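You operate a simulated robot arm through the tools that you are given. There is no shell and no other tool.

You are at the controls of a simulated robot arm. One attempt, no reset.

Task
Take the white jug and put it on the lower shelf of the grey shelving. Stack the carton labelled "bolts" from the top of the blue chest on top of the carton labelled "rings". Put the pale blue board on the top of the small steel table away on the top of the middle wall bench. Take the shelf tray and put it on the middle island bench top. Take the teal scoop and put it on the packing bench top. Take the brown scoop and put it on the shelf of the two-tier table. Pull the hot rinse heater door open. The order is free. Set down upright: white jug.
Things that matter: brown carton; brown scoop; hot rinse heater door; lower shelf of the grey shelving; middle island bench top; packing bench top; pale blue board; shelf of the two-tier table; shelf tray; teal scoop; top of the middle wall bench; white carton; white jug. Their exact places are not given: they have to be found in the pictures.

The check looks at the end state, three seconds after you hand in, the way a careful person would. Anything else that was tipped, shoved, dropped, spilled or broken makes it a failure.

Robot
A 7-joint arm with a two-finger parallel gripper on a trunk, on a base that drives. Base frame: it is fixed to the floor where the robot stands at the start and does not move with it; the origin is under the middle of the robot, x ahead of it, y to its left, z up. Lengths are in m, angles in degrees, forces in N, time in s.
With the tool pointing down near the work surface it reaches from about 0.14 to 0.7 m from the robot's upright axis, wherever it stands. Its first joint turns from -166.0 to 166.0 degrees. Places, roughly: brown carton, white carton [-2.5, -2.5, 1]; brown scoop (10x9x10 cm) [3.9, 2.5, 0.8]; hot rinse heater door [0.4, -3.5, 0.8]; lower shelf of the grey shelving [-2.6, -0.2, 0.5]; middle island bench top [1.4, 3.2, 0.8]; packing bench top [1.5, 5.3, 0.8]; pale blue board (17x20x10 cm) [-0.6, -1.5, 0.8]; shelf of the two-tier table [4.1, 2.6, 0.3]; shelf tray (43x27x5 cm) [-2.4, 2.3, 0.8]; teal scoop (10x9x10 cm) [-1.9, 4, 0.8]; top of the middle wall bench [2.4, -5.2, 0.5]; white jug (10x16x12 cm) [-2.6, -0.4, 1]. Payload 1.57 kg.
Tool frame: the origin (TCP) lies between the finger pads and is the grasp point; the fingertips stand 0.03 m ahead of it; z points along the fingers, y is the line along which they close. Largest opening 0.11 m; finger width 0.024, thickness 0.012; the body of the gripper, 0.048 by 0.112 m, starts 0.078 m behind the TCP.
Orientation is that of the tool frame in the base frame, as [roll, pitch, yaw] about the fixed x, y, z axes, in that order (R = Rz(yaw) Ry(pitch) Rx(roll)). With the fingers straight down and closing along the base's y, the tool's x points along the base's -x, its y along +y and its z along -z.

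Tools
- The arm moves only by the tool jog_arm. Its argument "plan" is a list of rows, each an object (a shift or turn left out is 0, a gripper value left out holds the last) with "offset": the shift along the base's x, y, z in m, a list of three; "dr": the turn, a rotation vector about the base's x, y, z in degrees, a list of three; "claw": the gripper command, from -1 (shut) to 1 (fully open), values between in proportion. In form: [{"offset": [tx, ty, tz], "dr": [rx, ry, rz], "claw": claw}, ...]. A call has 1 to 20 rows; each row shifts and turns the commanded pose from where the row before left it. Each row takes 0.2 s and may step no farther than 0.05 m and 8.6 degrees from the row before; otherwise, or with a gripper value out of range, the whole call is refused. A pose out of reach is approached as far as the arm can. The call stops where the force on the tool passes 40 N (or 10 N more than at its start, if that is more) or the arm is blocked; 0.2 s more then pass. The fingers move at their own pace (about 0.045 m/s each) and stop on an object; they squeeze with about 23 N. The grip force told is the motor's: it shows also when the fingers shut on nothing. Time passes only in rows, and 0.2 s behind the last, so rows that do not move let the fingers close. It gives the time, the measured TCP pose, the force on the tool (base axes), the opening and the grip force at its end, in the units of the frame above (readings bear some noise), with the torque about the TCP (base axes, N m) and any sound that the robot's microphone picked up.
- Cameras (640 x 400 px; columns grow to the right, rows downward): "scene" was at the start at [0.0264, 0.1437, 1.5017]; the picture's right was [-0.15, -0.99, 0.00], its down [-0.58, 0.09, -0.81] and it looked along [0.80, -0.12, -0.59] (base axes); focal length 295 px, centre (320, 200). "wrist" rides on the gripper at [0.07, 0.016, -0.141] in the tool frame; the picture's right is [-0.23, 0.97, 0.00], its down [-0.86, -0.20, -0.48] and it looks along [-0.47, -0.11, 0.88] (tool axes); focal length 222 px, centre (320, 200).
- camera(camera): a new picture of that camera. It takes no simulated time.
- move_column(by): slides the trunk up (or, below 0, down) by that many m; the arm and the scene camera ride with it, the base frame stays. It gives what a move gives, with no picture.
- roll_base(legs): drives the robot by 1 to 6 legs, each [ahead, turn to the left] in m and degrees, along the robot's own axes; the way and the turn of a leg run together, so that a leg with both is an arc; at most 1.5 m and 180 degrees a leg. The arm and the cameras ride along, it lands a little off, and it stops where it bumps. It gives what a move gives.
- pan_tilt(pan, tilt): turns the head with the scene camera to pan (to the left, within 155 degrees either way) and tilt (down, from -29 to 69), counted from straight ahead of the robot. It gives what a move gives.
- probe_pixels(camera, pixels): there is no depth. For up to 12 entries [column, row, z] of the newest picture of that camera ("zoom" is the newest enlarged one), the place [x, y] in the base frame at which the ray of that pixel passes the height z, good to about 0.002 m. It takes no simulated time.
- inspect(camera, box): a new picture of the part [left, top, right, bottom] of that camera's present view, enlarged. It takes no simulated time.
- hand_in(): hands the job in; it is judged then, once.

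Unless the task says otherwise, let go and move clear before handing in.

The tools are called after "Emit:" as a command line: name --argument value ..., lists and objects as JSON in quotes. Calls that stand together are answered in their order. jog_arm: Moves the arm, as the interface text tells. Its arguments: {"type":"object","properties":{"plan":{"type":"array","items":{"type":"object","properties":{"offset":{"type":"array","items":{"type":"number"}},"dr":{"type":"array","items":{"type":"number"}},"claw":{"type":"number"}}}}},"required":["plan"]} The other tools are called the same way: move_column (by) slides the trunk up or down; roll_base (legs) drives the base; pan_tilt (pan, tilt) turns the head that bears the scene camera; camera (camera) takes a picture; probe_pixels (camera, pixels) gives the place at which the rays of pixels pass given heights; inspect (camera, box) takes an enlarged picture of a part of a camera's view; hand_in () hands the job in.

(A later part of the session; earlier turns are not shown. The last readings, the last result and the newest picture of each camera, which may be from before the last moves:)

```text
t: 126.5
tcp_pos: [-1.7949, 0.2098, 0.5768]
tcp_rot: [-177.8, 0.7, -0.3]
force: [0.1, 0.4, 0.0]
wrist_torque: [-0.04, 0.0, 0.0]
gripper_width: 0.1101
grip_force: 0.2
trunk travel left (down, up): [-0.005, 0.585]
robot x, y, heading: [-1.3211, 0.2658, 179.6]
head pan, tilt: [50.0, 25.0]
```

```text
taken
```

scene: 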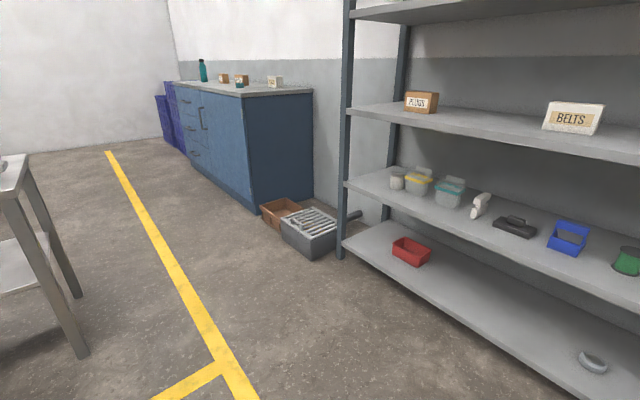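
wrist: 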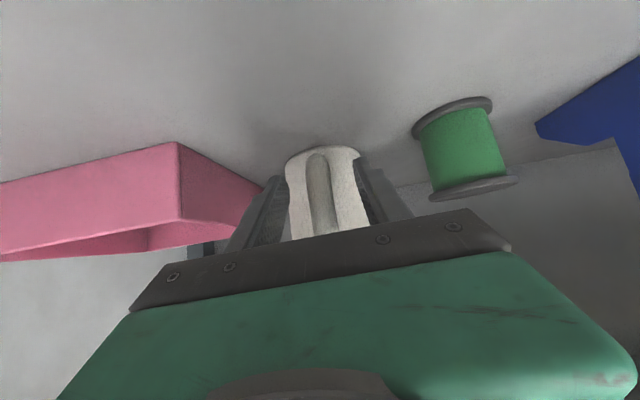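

I raise the trunk and probe floor points around the chest: the grate bin (315,258), chest corner (250,210), and table leg (80,355).

Emit:
probe_pixels --camera "scene" --pixels '[[315, 258, 0], [280, 240, 0], [262, 222, 0], [250, 210, 0], [190, 160, 0], [342, 258, 0], [82, 357, 0], [108, 152, 0], [242, 97, 0.9], [243, 94, 0.85], [80, 297, 0], [210, 340, 0]]'

Emit:
move_column --by 0.4

```text
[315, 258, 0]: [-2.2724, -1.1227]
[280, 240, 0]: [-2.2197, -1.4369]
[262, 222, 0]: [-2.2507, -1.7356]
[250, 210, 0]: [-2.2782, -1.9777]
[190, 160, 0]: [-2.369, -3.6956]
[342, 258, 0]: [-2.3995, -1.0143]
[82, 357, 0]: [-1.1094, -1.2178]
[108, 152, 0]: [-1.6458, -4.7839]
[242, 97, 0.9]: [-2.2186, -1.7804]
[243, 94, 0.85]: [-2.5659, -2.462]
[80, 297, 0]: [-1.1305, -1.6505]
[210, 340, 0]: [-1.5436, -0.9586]
```

```text
t: 130.3
tcp_pos: [-1.7943, 0.2095, 0.9777]
tcp_rot: [-177.8, 0.7, -0.4]
force: [0.0, 0.0, 0.7]
wrist_torque: [-0.01, 0.0, 0.0]
gripper_width: 0.1099
grip_force: 0.0
trunk travel left (down, up): [-0.405, 0.185]
robot x, y, heading: [-1.3218, 0.2712, 180.0]
head pan, tilt: [50.0, 25.0]
```

Chest front is x≈−2.29, y from −1.95; the corridor to the steel table is about 1.07 m wide. I raise the trunk a bit more and drive down the corridor to face the chest.

Emit:
move_column --by 0.15

Emit:
roll_base --legs '[[0, 68.6], [1.04, 0], [0, 21.4], [0.9, 0]]'

Emit:
pan_tilt --pan -20 --tilt 30

Emit:
camera --camera "scene"

```text
t: 132.1
tcp_pos: [-1.7944, 0.2094, 1.1263]
tcp_rot: [-177.8, 0.7, -0.4]
force: [0.4, 0.8, 0.1]
wrist_torque: [-0.04, 0.01, 0.0]
gripper_width: 0.11
grip_force: 0.0
trunk travel left (down, up): [-0.555, 0.035]
robot x, y, heading: [-1.3249, 0.2653, 180.0]
head pan, tilt: [50.0, 25.0]
```

```text
t: 145.8
tcp_pos: [-1.6074, -2.0533, 1.1264]
tcp_rot: [-177.7, 0.8, 90.6]
force: [-0.3, 0.1, -0.6]
wrist_torque: [0.02, -0.04, 0.0]
gripper_width: 0.1099
grip_force: 0.1
trunk travel left (down, up): [-0.555, 0.035]
robot x, y, heading: [-1.6781, -1.5867, -89.1]
head pan, tilt: [50.0, 25.0]
```

```text
t: 147.2
tcp_pos: [-1.6085, -2.0562, 1.1259]
tcp_rot: [-177.8, 0.7, 90.6]
force: [-0.7, -0.5, -0.5]
wrist_torque: [0.02, 0.01, 0.03]
gripper_width: 0.1102
grip_force: 0.1
trunk travel left (down, up): [-0.555, 0.035]
robot x, y, heading: [-1.6832, -1.5868, -88.9]
head pan, tilt: [-20.0, 30.0]
```

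```text
taken
```

scene: 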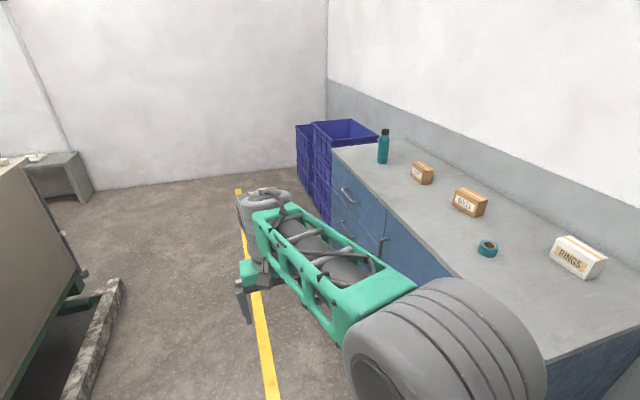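

All three chest cartons read clearly: RINGS (578,257), BOLTS (468,202), CLIPS (422,172). I probe positions and the chest top height.

Emit:
probe_pixels --camera "scene" --pixels '[[440, 255, 0.9], [440, 255, 0.85], [549, 358, 0.9], [549, 358, 0.85], [456, 209, 0.9], [481, 216, 0.9], [550, 259, 0.9], [588, 279, 0.9], [606, 263, 0.9], [606, 260, 0.9], [488, 257, 0.9], [334, 148, 0.9]]'

Emit:
inspect --camera "scene" --box '[400, 140, 640, 300]'

```text
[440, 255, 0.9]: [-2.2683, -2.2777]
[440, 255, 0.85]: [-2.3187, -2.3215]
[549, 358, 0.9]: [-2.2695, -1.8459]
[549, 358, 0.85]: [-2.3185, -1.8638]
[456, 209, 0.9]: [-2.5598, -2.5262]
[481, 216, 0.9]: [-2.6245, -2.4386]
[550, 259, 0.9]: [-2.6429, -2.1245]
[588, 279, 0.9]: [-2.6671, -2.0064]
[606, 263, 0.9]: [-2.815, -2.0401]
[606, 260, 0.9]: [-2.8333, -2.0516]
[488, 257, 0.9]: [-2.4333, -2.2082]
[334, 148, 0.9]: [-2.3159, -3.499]
```

```text
2.50 times, centred on (520, 220) of scene
```

zoom: 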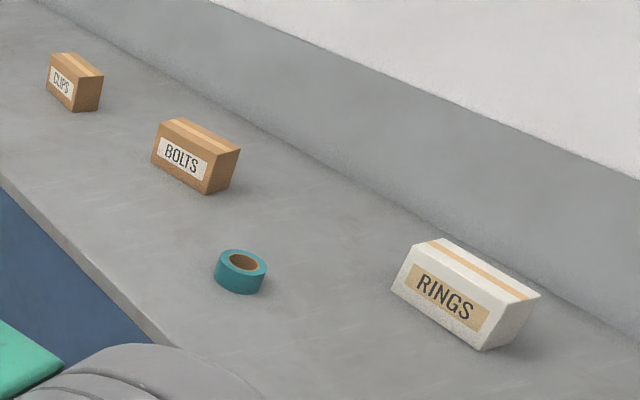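

I probe the carton corners in the enlarged picture: BOLTS base corners (152,163), (205,195), (232,184) and RINGS base corners (392,293), (482,350), (524,331).

Emit:
probe_pixels --camera "zoom" --pixels '[[152, 163, 0.9], [205, 195, 0.9], [232, 184, 0.9], [392, 293, 0.9], [482, 350, 0.9], [524, 331, 0.9], [414, 241, 0.97], [507, 300, 0.97], [540, 296, 0.97], [441, 239, 0.97], [158, 125, 0.97], [240, 148, 0.97]]'

```text
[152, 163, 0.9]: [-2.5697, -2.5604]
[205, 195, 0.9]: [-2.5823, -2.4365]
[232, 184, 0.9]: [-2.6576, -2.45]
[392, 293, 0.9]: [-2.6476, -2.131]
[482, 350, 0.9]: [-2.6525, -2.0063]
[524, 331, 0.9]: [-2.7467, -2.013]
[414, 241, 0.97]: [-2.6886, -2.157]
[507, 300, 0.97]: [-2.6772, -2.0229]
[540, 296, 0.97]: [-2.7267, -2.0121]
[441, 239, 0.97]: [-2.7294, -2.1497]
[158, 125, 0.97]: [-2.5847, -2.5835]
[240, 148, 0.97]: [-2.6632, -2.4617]
```

BOLTS is centred near [-2.617,-2.50] and RINGS near [-2.69,-2.07], both about 12.4 cm long along y. I check my base's front extent with the wrist camera to see how close I can stand.

Emit:
camera --camera "wrist"

Emit:
pan_tilt --pan 0 --tilt 69

Emit:
camera --camera "scene"

```text
taken
```

wrist: 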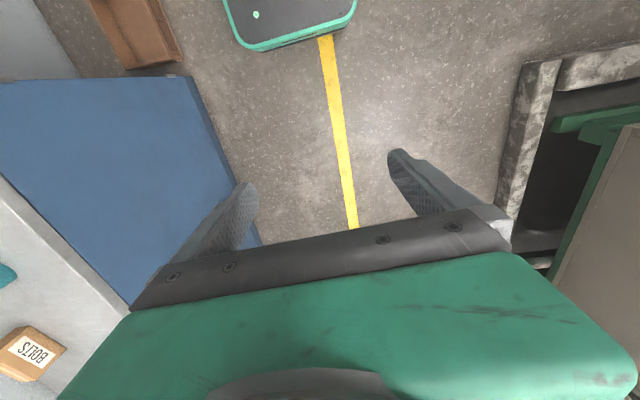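

```text
t: 148.3
tcp_pos: [-1.6094, -2.053, 1.1271]
tcp_rot: [-177.8, 0.8, 90.5]
force: [-0.4, -0.4, 0.1]
wrist_torque: [0.01, 0.01, -0.01]
gripper_width: 0.1102
grip_force: 0.1
trunk travel left (down, up): [-0.555, 0.035]
robot x, y, heading: [-1.6853, -1.5863, -89.0]
head pan, tilt: [0.0, 68.8]
```

```text
taken
```

scene: 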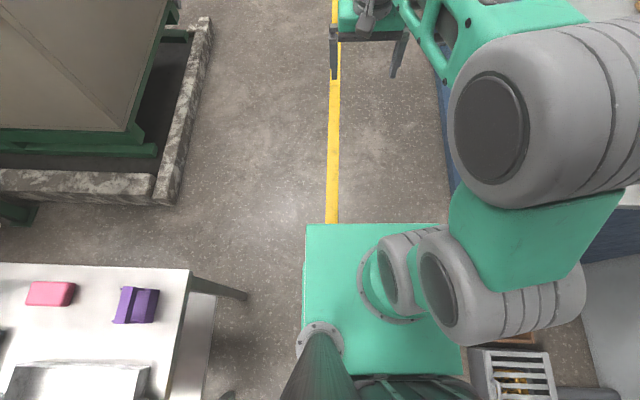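

Emit:
probe_pixels --camera "wrist" --pixels '[[262, 50, 0.3], [262, 50, 0.2], [262, 50, 0.1], [355, 10, 0.2], [225, 10, 0.2], [240, 40, 0.2], [345, 25, 0.2]]'

Emit:
probe_pixels --camera "scene" --pixels '[[380, 225, 0.6], [306, 226, 0.6], [306, 226, 0.7], [380, 225, 0.7], [395, 275, 0.7], [300, 370, 0.6]]'

```text
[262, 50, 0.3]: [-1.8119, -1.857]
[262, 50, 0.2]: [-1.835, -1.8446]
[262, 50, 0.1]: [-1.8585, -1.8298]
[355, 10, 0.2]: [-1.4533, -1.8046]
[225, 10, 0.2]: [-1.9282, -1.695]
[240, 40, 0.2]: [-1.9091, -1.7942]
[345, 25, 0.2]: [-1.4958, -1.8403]
```

```text
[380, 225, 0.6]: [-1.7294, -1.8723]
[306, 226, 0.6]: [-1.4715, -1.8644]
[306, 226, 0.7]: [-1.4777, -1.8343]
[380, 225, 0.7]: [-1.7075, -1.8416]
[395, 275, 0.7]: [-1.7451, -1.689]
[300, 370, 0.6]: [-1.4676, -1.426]
```

My base and carriage reach only about 0.27 m ahead of centre and ±0.24 m sideways. I check the chest front (handles) before parking close.

Emit:
pan_tilt --pan -35 --tilt 45

Emit:
camera --camera "scene"

```text
t: 149.3
tcp_pos: [-1.608, -2.0535, 1.1273]
tcp_rot: [-177.7, 0.8, 90.6]
force: [0.5, -0.1, -0.8]
wrist_torque: [0.02, -0.01, -0.01]
gripper_width: 0.1099
grip_force: 0.0
trunk travel left (down, up): [-0.555, 0.035]
robot x, y, heading: [-1.6809, -1.5872, -89.1]
head pan, tilt: [-35.0, 45.0]
```

```text
taken
```

scene: 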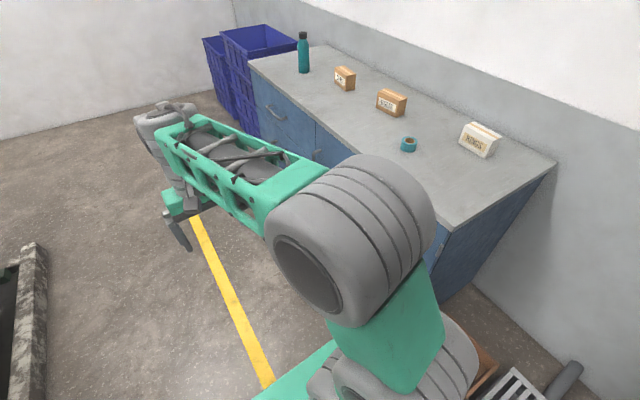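

Emit:
probe_pixels --camera "scene" --pixels '[[40, 244, 0.1], [40, 300, 0.1], [38, 390, 0.1], [210, 218, 0], [268, 385, 0], [319, 150, 0.7], [437, 230, 0.88], [555, 165, 0.9], [554, 172, 0.88]]'

```text
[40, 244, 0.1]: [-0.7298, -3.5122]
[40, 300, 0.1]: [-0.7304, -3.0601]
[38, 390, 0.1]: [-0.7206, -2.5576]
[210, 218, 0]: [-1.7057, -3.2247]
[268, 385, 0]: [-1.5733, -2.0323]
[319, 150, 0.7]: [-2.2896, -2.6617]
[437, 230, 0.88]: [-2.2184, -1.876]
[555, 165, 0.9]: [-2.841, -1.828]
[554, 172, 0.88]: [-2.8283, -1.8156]
```

The vat curb is far (x≈−0.73). I drive to (−1.5,−2.2) and turn to face the chest.

Emit:
roll_base --legs '[[0, 15.4], [0.636, 0], [0, -106.4]]'

Emit:
pan_tilt --pan 0 --tilt 35

Emit:
camera --camera "scene"

Emit:
camera --camera "wrist"

```text
t: 158.3
tcp_pos: [-1.9645, -2.2662, 1.1267]
tcp_rot: [-177.7, 0.7, 0.1]
force: [-0.3, 0.0, 0.4]
wrist_torque: [0.02, 0.02, 0.02]
gripper_width: 0.1098
grip_force: 0.1
trunk travel left (down, up): [-0.555, 0.035]
robot x, y, heading: [-1.4921, -2.2003, -179.4]
head pan, tilt: [-35.0, 45.0]
```

```text
t: 159.3
tcp_pos: [-1.9636, -2.267, 1.1263]
tcp_rot: [-177.8, 0.6, 0.0]
force: [0.0, -1.1, 0.8]
wrist_torque: [0.02, 0.01, 0.0]
gripper_width: 0.11
grip_force: 0.2
trunk travel left (down, up): [-0.555, 0.035]
robot x, y, heading: [-1.4953, -2.2015, -179.5]
head pan, tilt: [0.0, 35.0]
```

```text
taken
```

scene: 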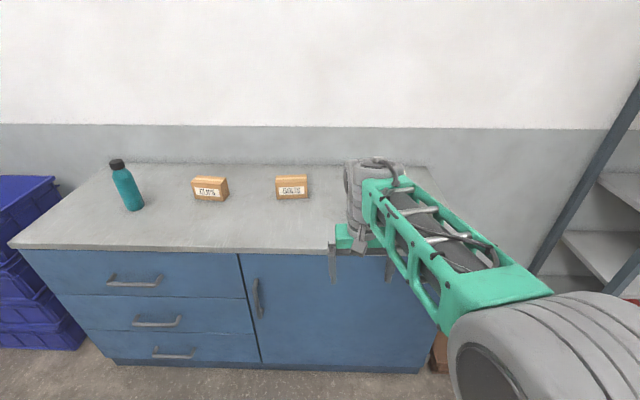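

```text
taken
```

wrist: 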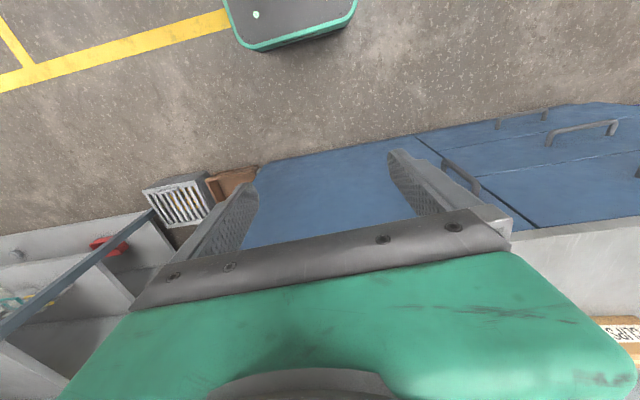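

I probe the chest front edge and handle extents from this square-on view.

Emit:
probe_pixels --camera "scene" --pixels '[[300, 366, 0], [300, 254, 0.88], [300, 254, 0.9], [300, 247, 0.9], [278, 199, 0.9], [308, 199, 0.9], [278, 178, 0.97], [306, 177, 0.97], [308, 199, 0.88], [257, 300, 0.6], [195, 199, 0.9], [227, 200, 0.9]]'

Emit:
inspect --camera "scene" --box '[180, 150, 340, 260]'

```text
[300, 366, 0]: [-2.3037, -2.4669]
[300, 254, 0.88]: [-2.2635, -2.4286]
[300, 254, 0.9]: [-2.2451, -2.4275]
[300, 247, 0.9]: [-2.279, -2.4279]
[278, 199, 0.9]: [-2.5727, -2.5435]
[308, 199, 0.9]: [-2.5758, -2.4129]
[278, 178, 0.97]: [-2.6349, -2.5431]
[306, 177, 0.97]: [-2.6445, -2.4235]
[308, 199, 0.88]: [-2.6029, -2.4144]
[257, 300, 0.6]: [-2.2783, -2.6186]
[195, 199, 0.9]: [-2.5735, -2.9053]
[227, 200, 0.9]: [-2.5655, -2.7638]
```

```text
3.64 times, centred on (260, 205) of scene
```

zoom: 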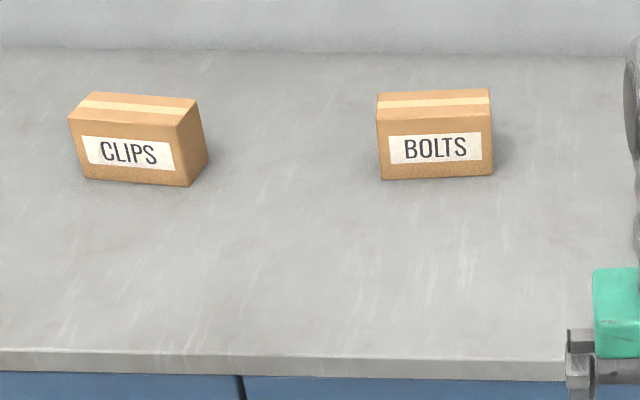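

Comparing views, the chest top is z≈0.915 with slab edge at x≈−2.262; BOLTS centre ≈[-2.59,-2.475]. I drive ahead 0.46 m (arm stays 18 cm above the tape roll).

Emit:
probe_pixels --camera "zoom" --pixels '[[382, 181, 0.915], [492, 176, 0.915], [378, 122, 0.98], [490, 116, 0.98], [378, 93, 0.98], [488, 88, 0.98], [378, 122, 0.99], [490, 88, 0.99]]'

Emit:
roll_base --legs '[[0.25, 0], [0.2, 0]]'

Emit:
camera --camera "scene"

Emit:
camera --camera "wrist"

```text
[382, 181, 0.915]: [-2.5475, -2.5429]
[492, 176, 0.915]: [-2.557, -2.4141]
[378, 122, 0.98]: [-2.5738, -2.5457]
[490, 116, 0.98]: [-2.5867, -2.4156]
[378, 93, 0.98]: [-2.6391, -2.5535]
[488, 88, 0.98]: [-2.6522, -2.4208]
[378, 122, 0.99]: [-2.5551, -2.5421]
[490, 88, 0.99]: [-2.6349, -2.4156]
```

```text
t: 162.3
tcp_pos: [-2.4164, -2.2673, 1.1271]
tcp_rot: [-177.8, 0.7, 0.1]
force: [-0.2, 0.3, -0.2]
wrist_torque: [0.02, -0.02, -0.04]
gripper_width: 0.1101
grip_force: 0.1
trunk travel left (down, up): [-0.555, 0.035]
robot x, y, heading: [-1.9466, -2.203, -179.6]
head pan, tilt: [0.0, 35.0]
```

```text
taken
```

scene: 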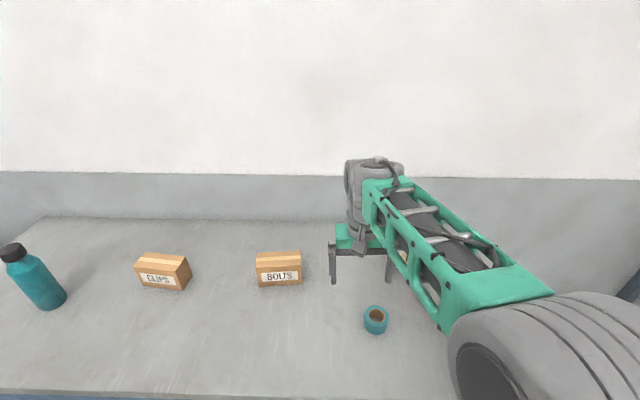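

```text
taken
```

wrist: 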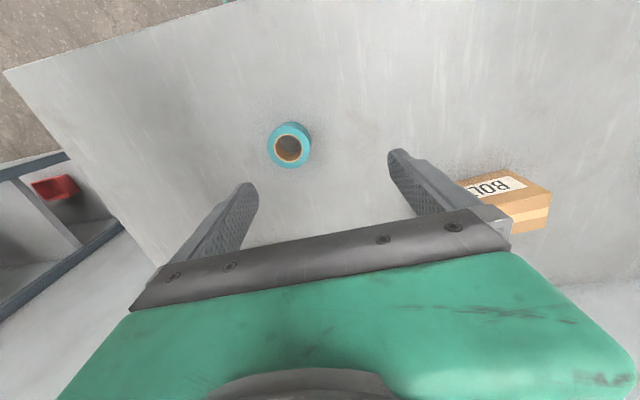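

BOLTS top is at z≈0.99, depth 8 cm, rotated about 4°; centre ≈[-2.592,-2.481]. I move above it at z=1.127, turning the hand 86° so the fingers close across the depth.

Emit:
jog_arm --plan '[{"offset": [-0.016, -0.0194, 0], "dr": [0, 0, -7.8]}, {"offset": [-0.016, -0.0194, 0], "dr": [0, 0, -7.8]}, {"offset": [-0.016, -0.0194, 0], "dr": [0, 0, -7.8]}, {"offset": [-0.016, -0.0194, 0], "dr": [0, 0, -7.8]}, {"offset": [-0.016, -0.0194, 0], "dr": [0, 0, -7.8]}, {"offset": [-0.016, -0.0194, 0], "dr": [0, 0, -7.8]}, {"offset": [-0.016, -0.0194, 0], "dr": [0, 0, -7.8]}, {"offset": [-0.016, -0.0194, 0], "dr": [0, 0, -7.8]}, {"offset": [-0.016, -0.0194, 0], "dr": [0, 0, -7.8]}, {"offset": [-0.016, -0.0194, 0], "dr": [0, 0, -7.8]}, {"offset": [-0.016, -0.0194, 0], "dr": [0, 0, -7.8]}, {"dr": [-2.2, -0.7, 0]}, {}]'

Emit:
camera --camera "wrist"

Emit:
camera --camera "scene"

```text
t: 165.1
tcp_pos: [-2.5778, -2.4779, 1.1241]
tcp_rot: [-177.2, -1.5, -85.8]
force: [0.6, -0.6, -0.1]
wrist_torque: [0.0, 0.04, -0.01]
gripper_width: 0.1099
grip_force: 0.1
out of reach, approached as far as the arm can: row 9, 11
trunk travel left (down, up): [-0.555, 0.035]
robot x, y, heading: [-1.9445, -2.203, -179.6]
head pan, tilt: [0.0, 35.0]
```

```text
taken
```

wrist: 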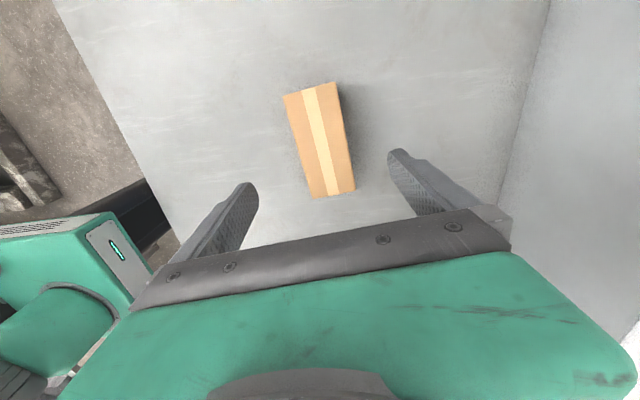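

```text
taken
```

scene: 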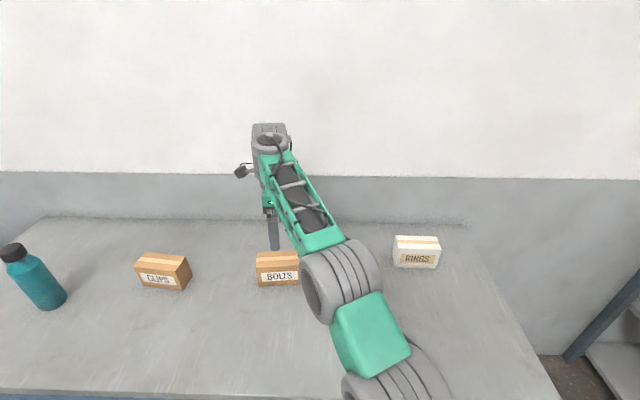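

RINGS is visible now at (416,252) and BOLTS lies between the fingers in the wrist view (322,140). I probe its top corners from the wrist camera for alignment.

Emit:
probe_pixels --camera "wrist" --pixels '[[285, 96, 0.99], [335, 83, 0.99], [313, 197, 0.99], [355, 190, 0.99]]'

Emit:
inspect --camera "scene" --box '[370, 210, 470, 290]'

Emit:
probe_pixels --camera "scene" --pixels '[[394, 266, 0.915], [438, 269, 0.915], [394, 245, 0.99], [441, 249, 0.99], [395, 236, 0.99], [438, 237, 0.99]]'

```text
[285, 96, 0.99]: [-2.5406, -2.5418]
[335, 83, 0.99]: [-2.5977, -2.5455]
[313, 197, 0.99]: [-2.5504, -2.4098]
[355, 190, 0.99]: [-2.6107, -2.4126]
```

```text
5.00 times, centred on (420, 250) of scene
```

zoom: 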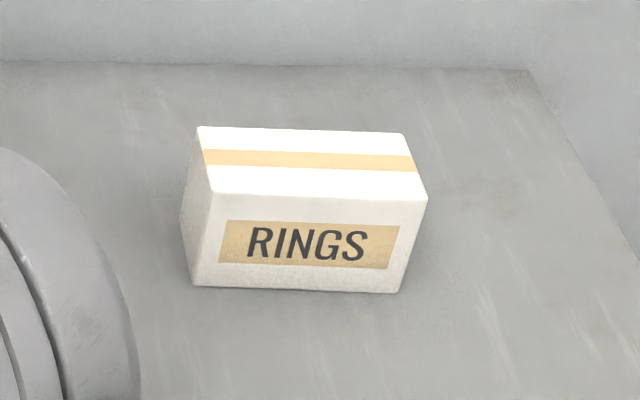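

```text
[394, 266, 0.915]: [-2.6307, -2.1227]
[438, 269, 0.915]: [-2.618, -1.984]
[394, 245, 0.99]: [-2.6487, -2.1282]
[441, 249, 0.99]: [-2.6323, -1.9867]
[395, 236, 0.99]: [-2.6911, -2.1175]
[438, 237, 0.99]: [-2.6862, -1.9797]
```

The wrist view puts the BOLTS centre at [-2.575,-2.477], 6 cm deep – the hand is right above. I lower to z≈1.03 while correcting a 3° tilt, then check.

Emit:
jog_arm --plan '[{"offset": [0, 0, -0.03]}, {"offset": [0, 0, -0.03]}, {"offset": [0.0, 0, -0.03], "dr": [1.3, 2.9, 0]}, {}]'

Emit:
camera --camera "wrist"

Emit:
inspect --camera "scene" --box '[220, 170, 380, 300]'

```text
t: 166.1
tcp_pos: [-2.5785, -2.4784, 1.0334]
tcp_rot: [179.9, -0.1, -85.8]
force: [0.2, 0.6, 0.2]
wrist_torque: [0.01, 0.01, 0.04]
gripper_width: 0.1099
grip_force: 0.1
trunk travel left (down, up): [-0.555, 0.035]
robot x, y, heading: [-1.9475, -2.2026, -179.6]
head pan, tilt: [0.0, 35.0]
```

```text
taken
```

wrist: 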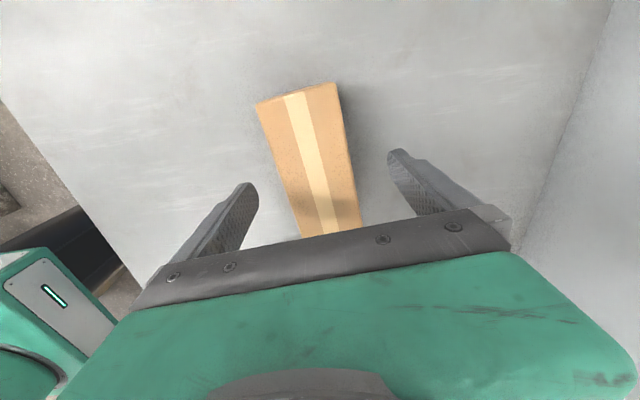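

```text
3.08 times, centred on (300, 235) of scene
```

zoom: 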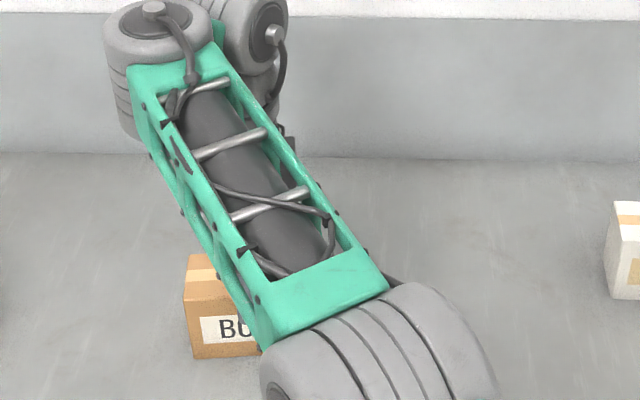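

Emit:
pan_tilt --pan -15 --tilt 60

Emit:
camera --camera "scene"

```text
t: 167.0
tcp_pos: [-2.5781, -2.4786, 1.0332]
tcp_rot: [-180.0, 0.0, -85.7]
force: [-0.5, 0.8, -0.1]
wrist_torque: [0.0, 0.03, -0.01]
gripper_width: 0.1097
grip_force: 0.1
trunk travel left (down, up): [-0.555, 0.035]
robot x, y, heading: [-1.9445, -2.2062, -179.7]
head pan, tilt: [-15.0, 60.0]
```

```text
taken
```

scene: 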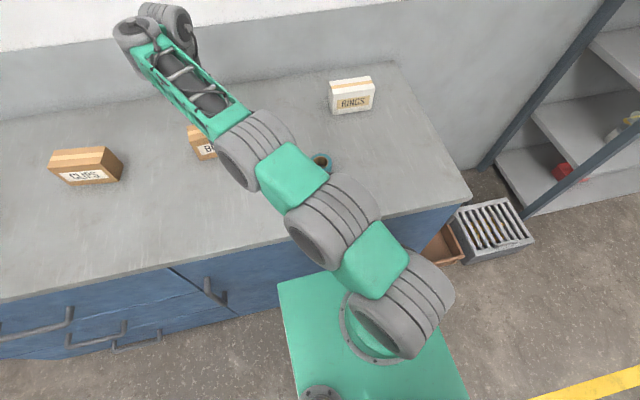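

The arm is nearly stretched; the elbow passes over the tape roll. I raise the trunk 3 cm for elbow clearance and lower the hand in small steps, watching the force.

Emit:
move_column --by 0.034

Emit:
jog_arm --plan '[{"offset": [0, 0, -0.02]}, {"offset": [0, 0, -0.02]}, {"offset": [0, 0, -0.02]}, {}]'

Emit:
camera --camera "scene"

Emit:
camera --camera "wrist"

```text
t: 167.8
tcp_pos: [-2.5776, -2.4793, 1.068]
tcp_rot: [180.0, -0.1, -85.7]
force: [0.1, 0.3, 0.1]
wrist_torque: [-0.01, -0.01, 0.0]
gripper_width: 0.1101
grip_force: 0.0
trunk travel left (down, up): [-0.589, 0.001]
robot x, y, heading: [-1.9433, -2.2023, -179.4]
head pan, tilt: [-15.0, 60.0]
```

```text
t: 168.8
tcp_pos: [-2.5763, -2.4771, 1.0085]
tcp_rot: [-180.0, 0.0, -85.7]
force: [-0.5, 0.1, 0.3]
wrist_torque: [-0.01, -0.02, 0.0]
gripper_width: 0.1098
grip_force: 0.0
trunk travel left (down, up): [-0.589, 0.001]
robot x, y, heading: [-1.9471, -2.2041, -179.8]
head pan, tilt: [-15.0, 60.0]
```

```text
taken
```

scene: 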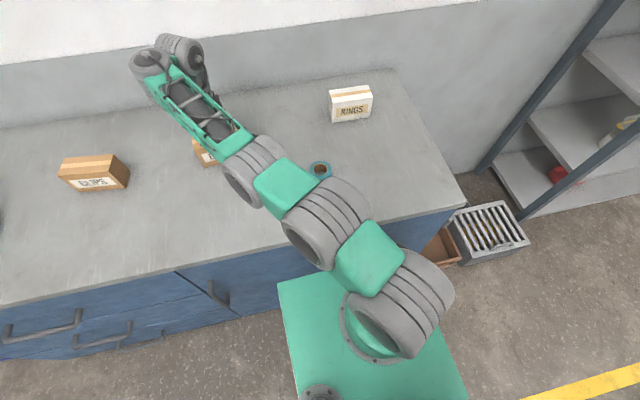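

```text
taken
```

wrist: 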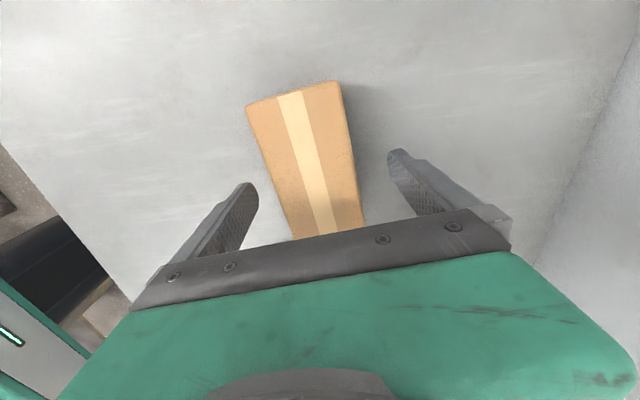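

The carton is ~7 mm off toward the left finger in the wrist view. I shift 6 mm in +x, lower to z≈0.96 and close.

Emit:
jog_arm --plan '[{"offset": [0.006, 0, -0.015]}, {"offset": [0, 0, -0.015]}, {"offset": [0, 0, -0.015]}, {}]'

Emit:
camera --camera "wrist"

Emit:
camera --camera "scene"

```text
t: 169.8
tcp_pos: [-2.5706, -2.4787, 0.9627]
tcp_rot: [-180.0, 0.1, -85.8]
force: [0.1, 0.2, -0.2]
wrist_torque: [0.01, -0.02, 0.01]
gripper_width: 0.1099
grip_force: 0.0
trunk travel left (down, up): [-0.589, 0.001]
robot x, y, heading: [-1.9438, -2.2015, -179.9]
head pan, tilt: [-15.0, 60.0]
```

```text
taken
```

wrist: 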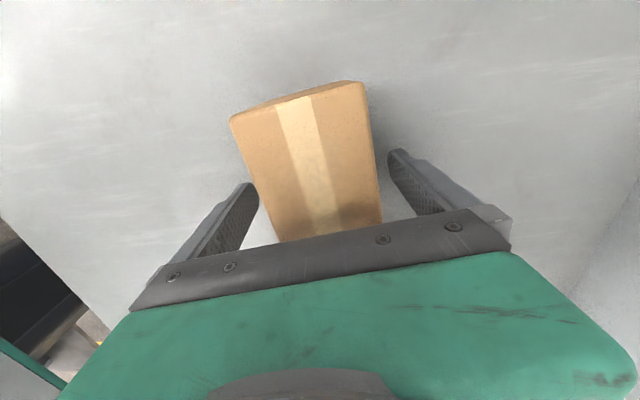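

```text
taken
```

scene: 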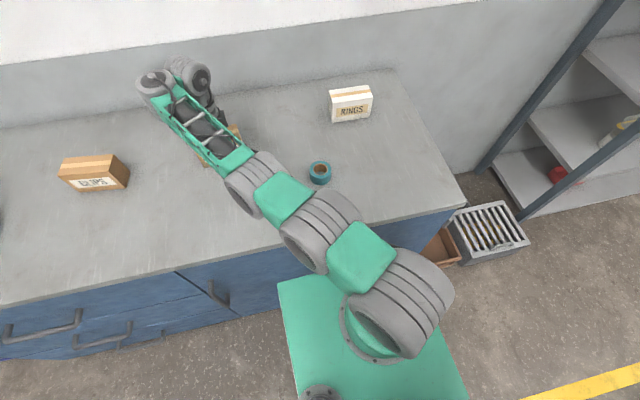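

The carton is well between the fingers. I close on it.

Emit:
jog_arm --plan '[{"claw": 0.4}, {}, {"claw": -1}, {}, {}, {}, {}]'

Emit:
jog_arm --plan '[{"offset": [0, 0, 0.01]}, {"offset": [0, 0, 0.02]}, {"offset": [0, 0, 0.02]}, {}]'

Emit:
camera --camera "wrist"

```text
t: 171.4
tcp_pos: [-2.5697, -2.4795, 0.9629]
tcp_rot: [-179.9, 0.0, -85.8]
force: [-0.7, -0.1, 0.9]
wrist_torque: [0.03, -0.04, -0.01]
gripper_width: 0.06
grip_force: 22.8
trunk travel left (down, up): [-0.589, 0.001]
robot x, y, heading: [-1.9481, -2.203, -179.3]
head pan, tilt: [-15.0, 60.0]
```

```text
t: 172.4
tcp_pos: [-2.5698, -2.4784, 1.013]
tcp_rot: [-179.9, 0.0, -85.7]
force: [-0.7, 0.2, -2.9]
wrist_torque: [0.01, 0.0, 0.02]
gripper_width: 0.0601
grip_force: 22.9
trunk travel left (down, up): [-0.589, 0.001]
robot x, y, heading: [-1.9452, -2.198, -179.8]
head pan, tilt: [-15.0, 60.0]
```

```text
taken
```

wrist: 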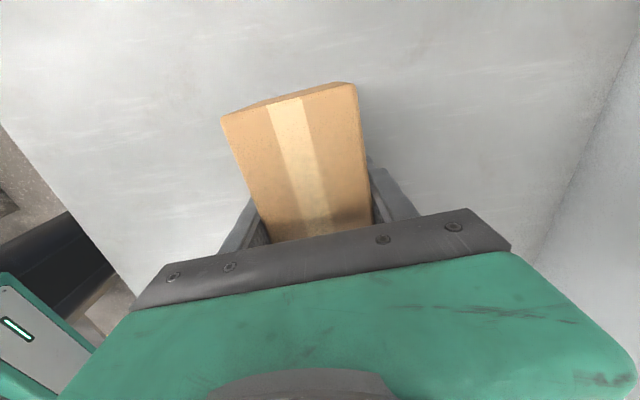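

BOLTS is held (60 mm wide, ~0.3 kg). Now I locate RINGS precisely with an enlarged view from here.

Emit:
inspect --camera "scene" --box '[310, 70, 410, 135]'

```text
6.15 times, centred on (360, 102) of scene
```

zoom: 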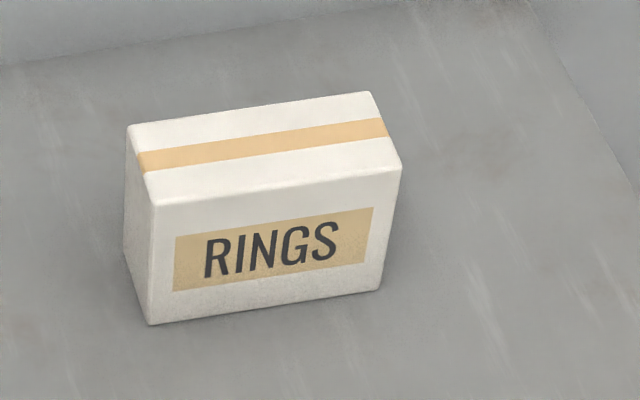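

Emit:
probe_pixels --camera "zoom" --pixels '[[149, 325, 0.92], [380, 290, 0.92], [153, 206, 0.985], [401, 168, 0.985], [128, 128, 0.985], [370, 93, 0.985], [153, 206, 0.995], [401, 168, 0.995], [128, 128, 0.995], [370, 93, 0.995], [149, 325, 0.915], [380, 290, 0.915]]'

```text
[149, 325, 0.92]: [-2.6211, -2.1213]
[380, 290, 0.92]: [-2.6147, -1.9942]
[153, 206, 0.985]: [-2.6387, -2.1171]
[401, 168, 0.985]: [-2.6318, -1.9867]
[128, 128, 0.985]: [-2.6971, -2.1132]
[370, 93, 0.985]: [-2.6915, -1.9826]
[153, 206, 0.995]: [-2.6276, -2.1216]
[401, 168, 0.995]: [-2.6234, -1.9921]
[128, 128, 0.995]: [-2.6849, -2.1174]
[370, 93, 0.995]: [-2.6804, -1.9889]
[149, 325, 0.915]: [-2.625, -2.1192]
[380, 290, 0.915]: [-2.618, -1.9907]
```

RINGS: top z≈1.0, centre ≈[-2.646,-2.056], about 7° rotated relative to BOLTS. I lift and retract BOLTS, then shift the base toward y≈−2.06 for an easier reach.

Emit:
jog_arm --plan '[{"offset": [0.01, 0.0, 0.03]}, {"offset": [0.02, 0.03, 0.03]}, {"offset": [0.02, 0.03, 0.03]}, {"offset": [0.02, 0.03, 0.015]}, {"offset": [0.025, 0.03, 0]}, {"offset": [0.025, 0.03, 0]}, {"offset": [0.025, 0.03, 0]}, {}]'

Emit:
roll_base --legs '[[-0.5, 0], [0, -16.3], [0.5, 0], [0, 16.3]]'

Emit:
camera --camera "scene"

Emit:
camera --camera "wrist"

```text
t: 174.2
tcp_pos: [-2.4261, -2.298, 1.1185]
tcp_rot: [180.0, 0.0, -85.7]
force: [-0.1, -1.3, -4.4]
wrist_torque: [-0.04, -0.02, 0.0]
gripper_width: 0.0603
grip_force: 23.2
trunk travel left (down, up): [-0.589, 0.001]
robot x, y, heading: [-1.9474, -2.2041, -179.4]
head pan, tilt: [-15.0, 60.0]
```

```text
t: 181.6
tcp_pos: [-2.405, -2.148, 1.12]
tcp_rot: [-180.0, 0.1, -86.5]
force: [-0.5, 0.5, -3.6]
wrist_torque: [-0.01, -0.01, 0.0]
gripper_width: 0.0599
grip_force: 22.9
trunk travel left (down, up): [-0.589, 0.001]
robot x, y, heading: [-1.9258, -2.0588, 179.4]
head pan, tilt: [-15.0, 60.0]
```

```text
taken
```

scene: 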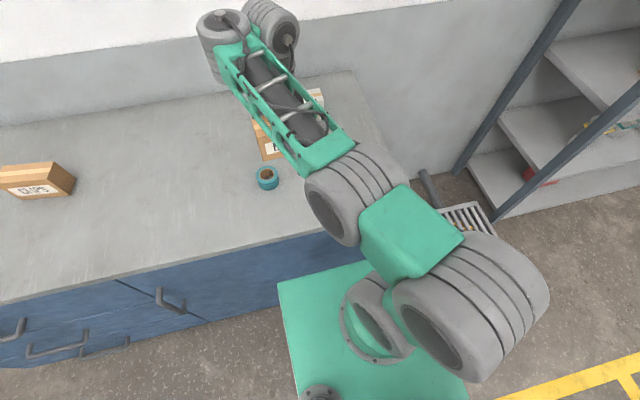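

```text
taken
```

wrist: 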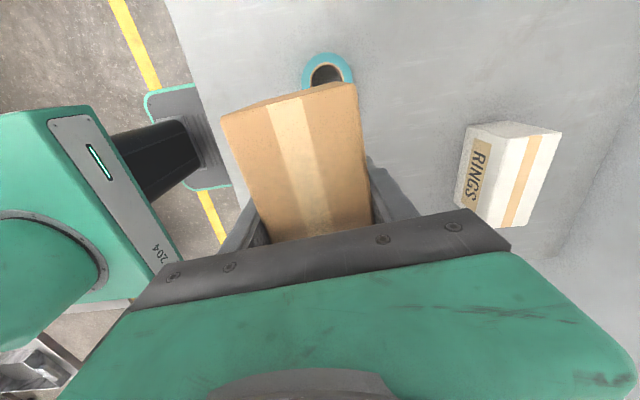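

RINGS appears in the wrist view at (508,175). I zoom there to measure its top face.

Emit:
inspect --camera "wrist" --box '[430, 100, 600, 250]'

```text
2.67 times, centred on (515, 175) of wrist
```

zoom: 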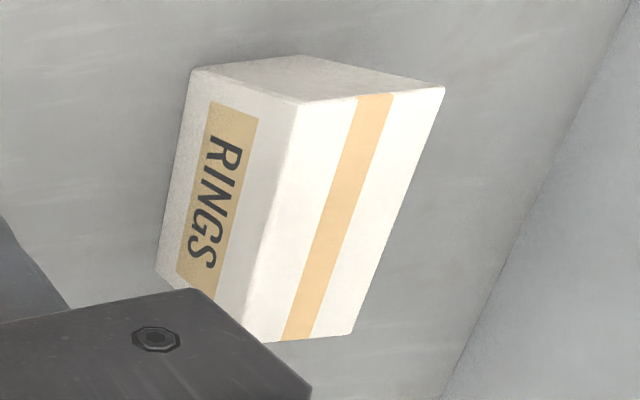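

Emit:
probe_pixels --camera "zoom" --pixels '[[300, 103, 1.0], [443, 87, 1.0], [352, 333, 1.0], [248, 341, 1.0], [300, 103, 0.99], [443, 87, 0.99], [352, 333, 0.99], [193, 70, 0.92], [300, 55, 0.92]]'

```text
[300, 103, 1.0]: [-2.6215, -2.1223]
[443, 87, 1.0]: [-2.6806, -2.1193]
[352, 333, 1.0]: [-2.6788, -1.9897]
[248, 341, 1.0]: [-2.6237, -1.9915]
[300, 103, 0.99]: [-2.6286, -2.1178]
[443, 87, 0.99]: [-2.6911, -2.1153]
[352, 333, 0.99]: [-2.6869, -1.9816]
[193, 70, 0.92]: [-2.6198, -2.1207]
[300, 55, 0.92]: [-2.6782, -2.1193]
```

RINGS' top is at z=1.00, centre [-2.651,-2.056], nearly square to the axes. I roll 3.5 cm closer and carry BOLTS above it.

Emit:
roll_base --legs '[[0.035, 0]]'

Emit:
jog_arm --plan '[{"offset": [-0.03, 0.013, 0], "dr": [0, 0, -1.3]}, {"offset": [-0.03, 0.013, 0], "dr": [0, 0, -1.2]}, {"offset": [-0.03, 0.013, 0]}, {"offset": [-0.03, 0.013, 0]}, {"offset": [-0.03, 0.013, -0.005]}, {"offset": [-0.03, 0.013, -0.005]}, {"offset": [-0.025, 0.01, -0.005]}, {}]'

Emit:
camera --camera "wrist"

Emit:
camera --camera "scene"

```text
t: 182.4
tcp_pos: [-2.4395, -2.147, 1.1184]
tcp_rot: [-179.9, 0.0, -86.5]
force: [-0.5, -0.1, -3.3]
wrist_torque: [0.02, -0.04, -0.01]
gripper_width: 0.0599
grip_force: 22.8
trunk travel left (down, up): [-0.589, 0.001]
robot x, y, heading: [-1.9548, -2.0594, 179.7]
head pan, tilt: [-15.0, 60.0]
```

```text
t: 184.2
tcp_pos: [-2.6426, -2.0592, 1.1053]
tcp_rot: [180.0, 0.0, -88.9]
force: [-0.2, -0.3, -2.7]
wrist_torque: [0.02, -0.02, -0.02]
gripper_width: 0.0598
grip_force: 23.3
trunk travel left (down, up): [-0.589, 0.001]
robot x, y, heading: [-1.9577, -2.0599, 179.7]
head pan, tilt: [-15.0, 60.0]
```

```text
taken
```

wrist: 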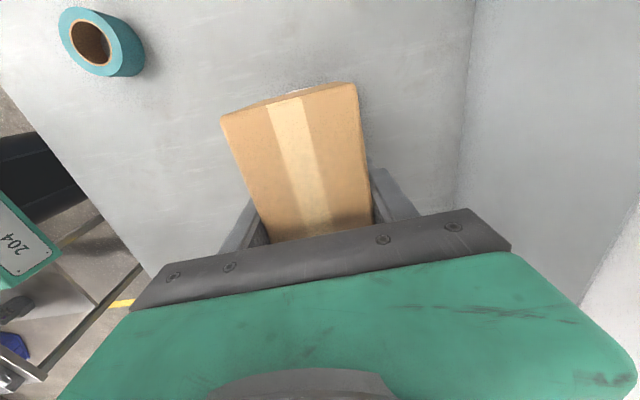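

```text
taken
```

scene: 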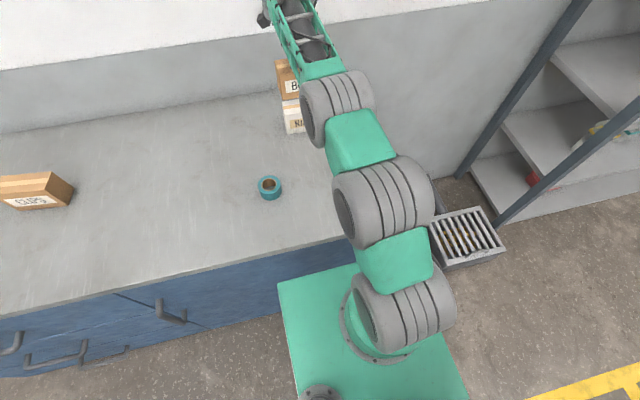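

BOLTS hangs right above RINGS (scene 290,90). I zoom to compare edges before lowering.

Emit:
inspect --camera "scene" --box '[250, 45, 350, 145]'

Emit:
inspect --camera "wrist" --box '[200, 60, 400, 200]'

```text
4.00 times, centred on (300, 95) of scene
```

zoom: 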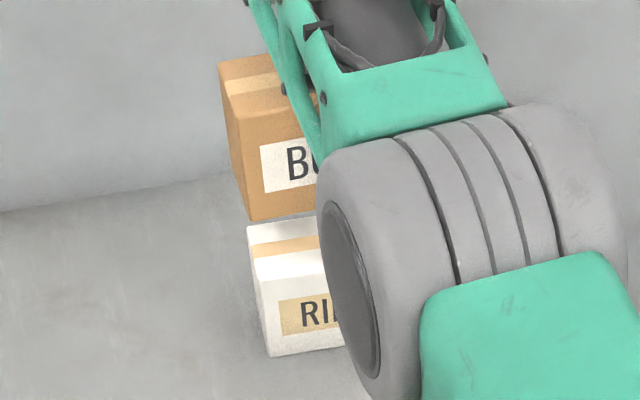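

```text
2.86 times, centred on (300, 130) of wrist
```

zoom: 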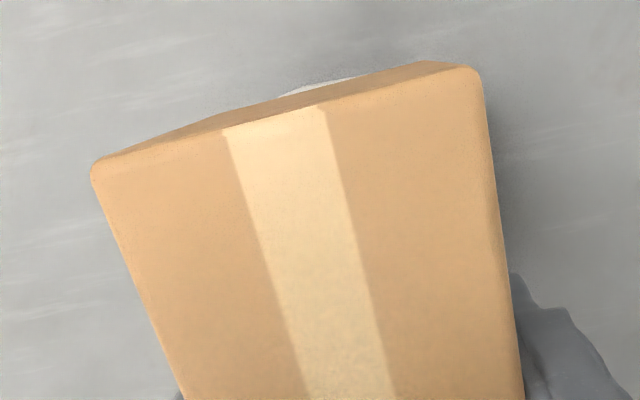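

Alignment looks right. I shift 8 mm to −x, lower to 1.055, then continue in small steps until contact.

Emit:
jog_arm --plan '[{"offset": [-0.004, 0.001, -0.015]}, {"offset": [-0.004, 0.001, -0.015]}, {"offset": [0, 0, -0.015]}, {"offset": [0, 0, -0.005]}, {}]'

Emit:
inspect --camera "scene" --box '[250, 45, 350, 145]'

```text
t: 185.4
tcp_pos: [-2.6505, -2.0572, 1.0538]
tcp_rot: [180.0, -0.1, -88.8]
force: [-0.3, 0.8, -3.0]
wrist_torque: [-0.01, 0.02, 0.0]
gripper_width: 0.06
grip_force: 22.7
trunk travel left (down, up): [-0.589, 0.001]
robot x, y, heading: [-1.9541, -2.0613, 179.6]
head pan, tilt: [-15.0, 60.0]
```

```text
4.00 times, centred on (300, 95) of scene
```

zoom: 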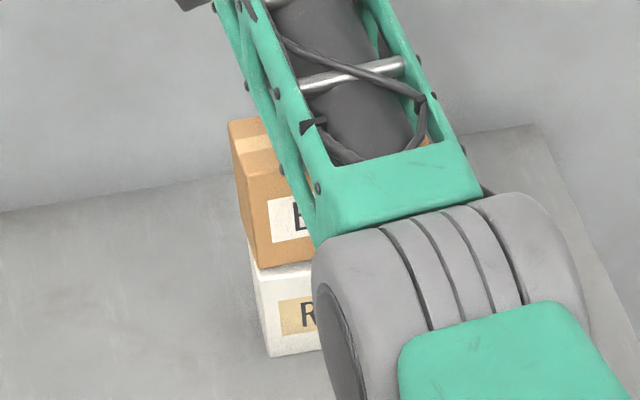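

BOLTS is just above RINGS and aligned at the left-front corner. I lower in 3 mm steps to feel the contact.

Emit:
jog_arm --plan '[{"offset": [0, 0, -0.003]}, {"offset": [0, 0, -0.003]}, {"offset": [0, 0, -0.003]}, {}]'

```text
t: 186.4
tcp_pos: [-2.6522, -2.0587, 1.0469]
tcp_rot: [179.9, -0.1, -89.0]
force: [-1.3, 0.7, 8.5]
wrist_torque: [-0.2, -0.27, -0.04]
gripper_width: 0.0596
grip_force: 22.7
trunk travel left (down, up): [-0.589, 0.001]
robot x, y, heading: [-1.9547, -2.056, 179.5]
head pan, tilt: [-15.0, 60.0]
```

Contact reached (+8.5 N). I relieve 2 mm and open the fingers gradually.

Emit:
jog_arm --plan '[{"offset": [0, 0, 0.002]}, {}, {"claw": 0.2}, {}, {"claw": 0.5}, {}, {}]'

Emit:
camera --camera "wrist"

Emit:
inspect --camera "scene" --box '[250, 45, 350, 145]'

```text
t: 188.0
tcp_pos: [-2.652, -2.057, 1.0469]
tcp_rot: [-180.0, 0.0, -88.9]
force: [1.0, 1.0, 0.1]
wrist_torque: [0.01, 0.03, 0.02]
gripper_width: 0.0826
grip_force: 0.0
trunk travel left (down, up): [-0.589, 0.001]
robot x, y, heading: [-1.9514, -2.056, 179.8]
head pan, tilt: [-15.0, 60.0]
```

```text
taken
```

wrist: 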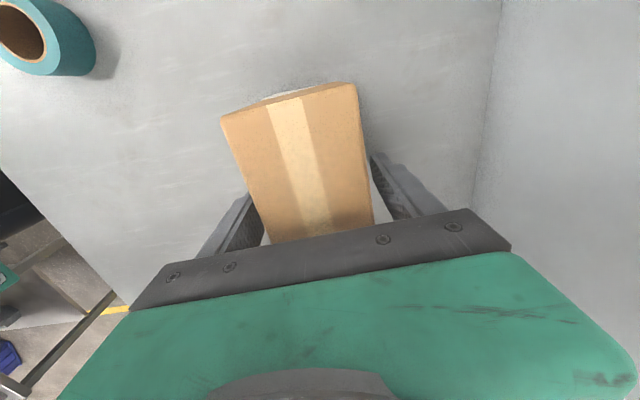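

```text
4.00 times, centred on (300, 95) of scene
```

zoom: 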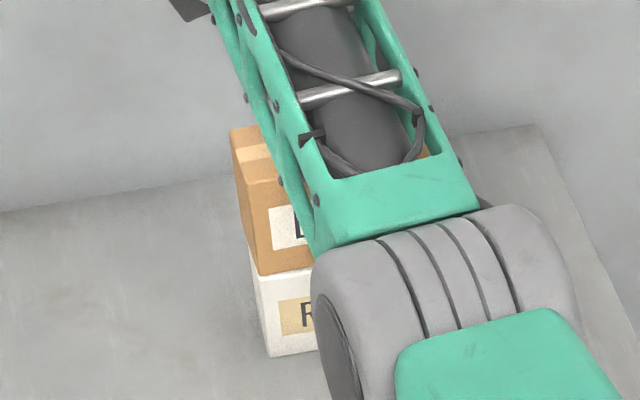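

BOLTS is released and standing on RINGS. I raise the hand straight up in small steps until the fingertips clear its top (z≈1.08).

Emit:
jog_arm --plan '[{"claw": 0.8}, {"offset": [0, 0, 0.015]}, {"offset": [0, 0, 0.015]}, {"offset": [0, 0, 0.015]}, {"offset": [0, 0, 0.015]}, {}]'

Emit:
camera --camera "wrist"

```text
t: 189.4
tcp_pos: [-2.6523, -2.0567, 1.1059]
tcp_rot: [-180.0, 0.0, -88.9]
force: [0.2, 0.0, -0.5]
wrist_torque: [0.01, -0.04, -0.01]
gripper_width: 0.0988
grip_force: 0.0
trunk travel left (down, up): [-0.589, 0.001]
robot x, y, heading: [-1.9582, -2.059, 179.6]
head pan, tilt: [-15.0, 60.0]
```

```text
taken
```

wrist: 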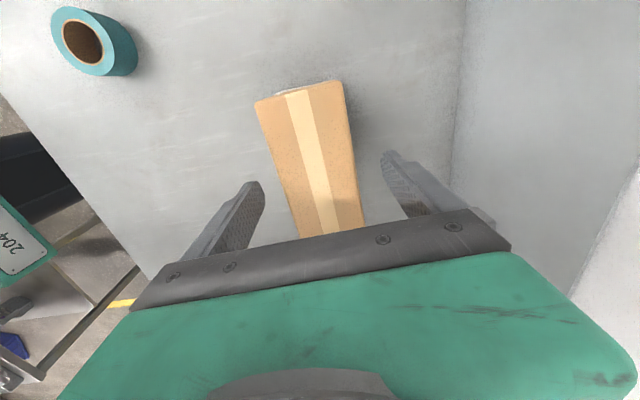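

Nearly clear. I raise 2 cm more and leave sideways along the carton's length (−y), then retract toward the robot.

Emit:
jog_arm --plan '[{"offset": [0, 0, 0.012]}, {"offset": [0, 0, 0.008]}, {}]'

Emit:
jog_arm --plan '[{"offset": [0, -0.03, 0]}, {"offset": [0, -0.03, 0]}, {"offset": [0.01, -0.03, 0]}, {"offset": [0.02, -0.03, 0]}, {"offset": [0.03, -0.01, 0]}, {"offset": [0.03, 0, 0]}, {"offset": [0.03, 0, 0]}, {"offset": [0.03, 0, 0]}, {}]'

Emit:
camera --camera "scene"

```text
t: 190.2
tcp_pos: [-2.6522, -2.0571, 1.1265]
tcp_rot: [-180.0, 0.1, -88.9]
force: [-0.1, -0.3, 0.1]
wrist_torque: [0.01, 0.0, 0.02]
gripper_width: 0.0991
grip_force: 0.0
trunk travel left (down, up): [-0.589, 0.001]
robot x, y, heading: [-1.9601, -2.0589, 179.5]
head pan, tilt: [-15.0, 60.0]
```

```text
t: 192.2
tcp_pos: [-2.5002, -2.187, 1.1297]
tcp_rot: [180.0, 0.0, -89.0]
force: [0.1, -0.2, -0.2]
wrist_torque: [0.02, 0.02, 0.02]
gripper_width: 0.0989
grip_force: 0.0
trunk travel left (down, up): [-0.589, 0.001]
robot x, y, heading: [-1.9588, -2.0565, 179.8]
head pan, tilt: [-15.0, 60.0]
```

```text
taken
```

scene: 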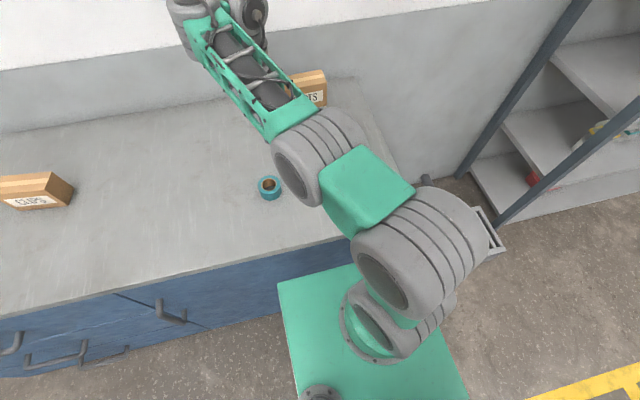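

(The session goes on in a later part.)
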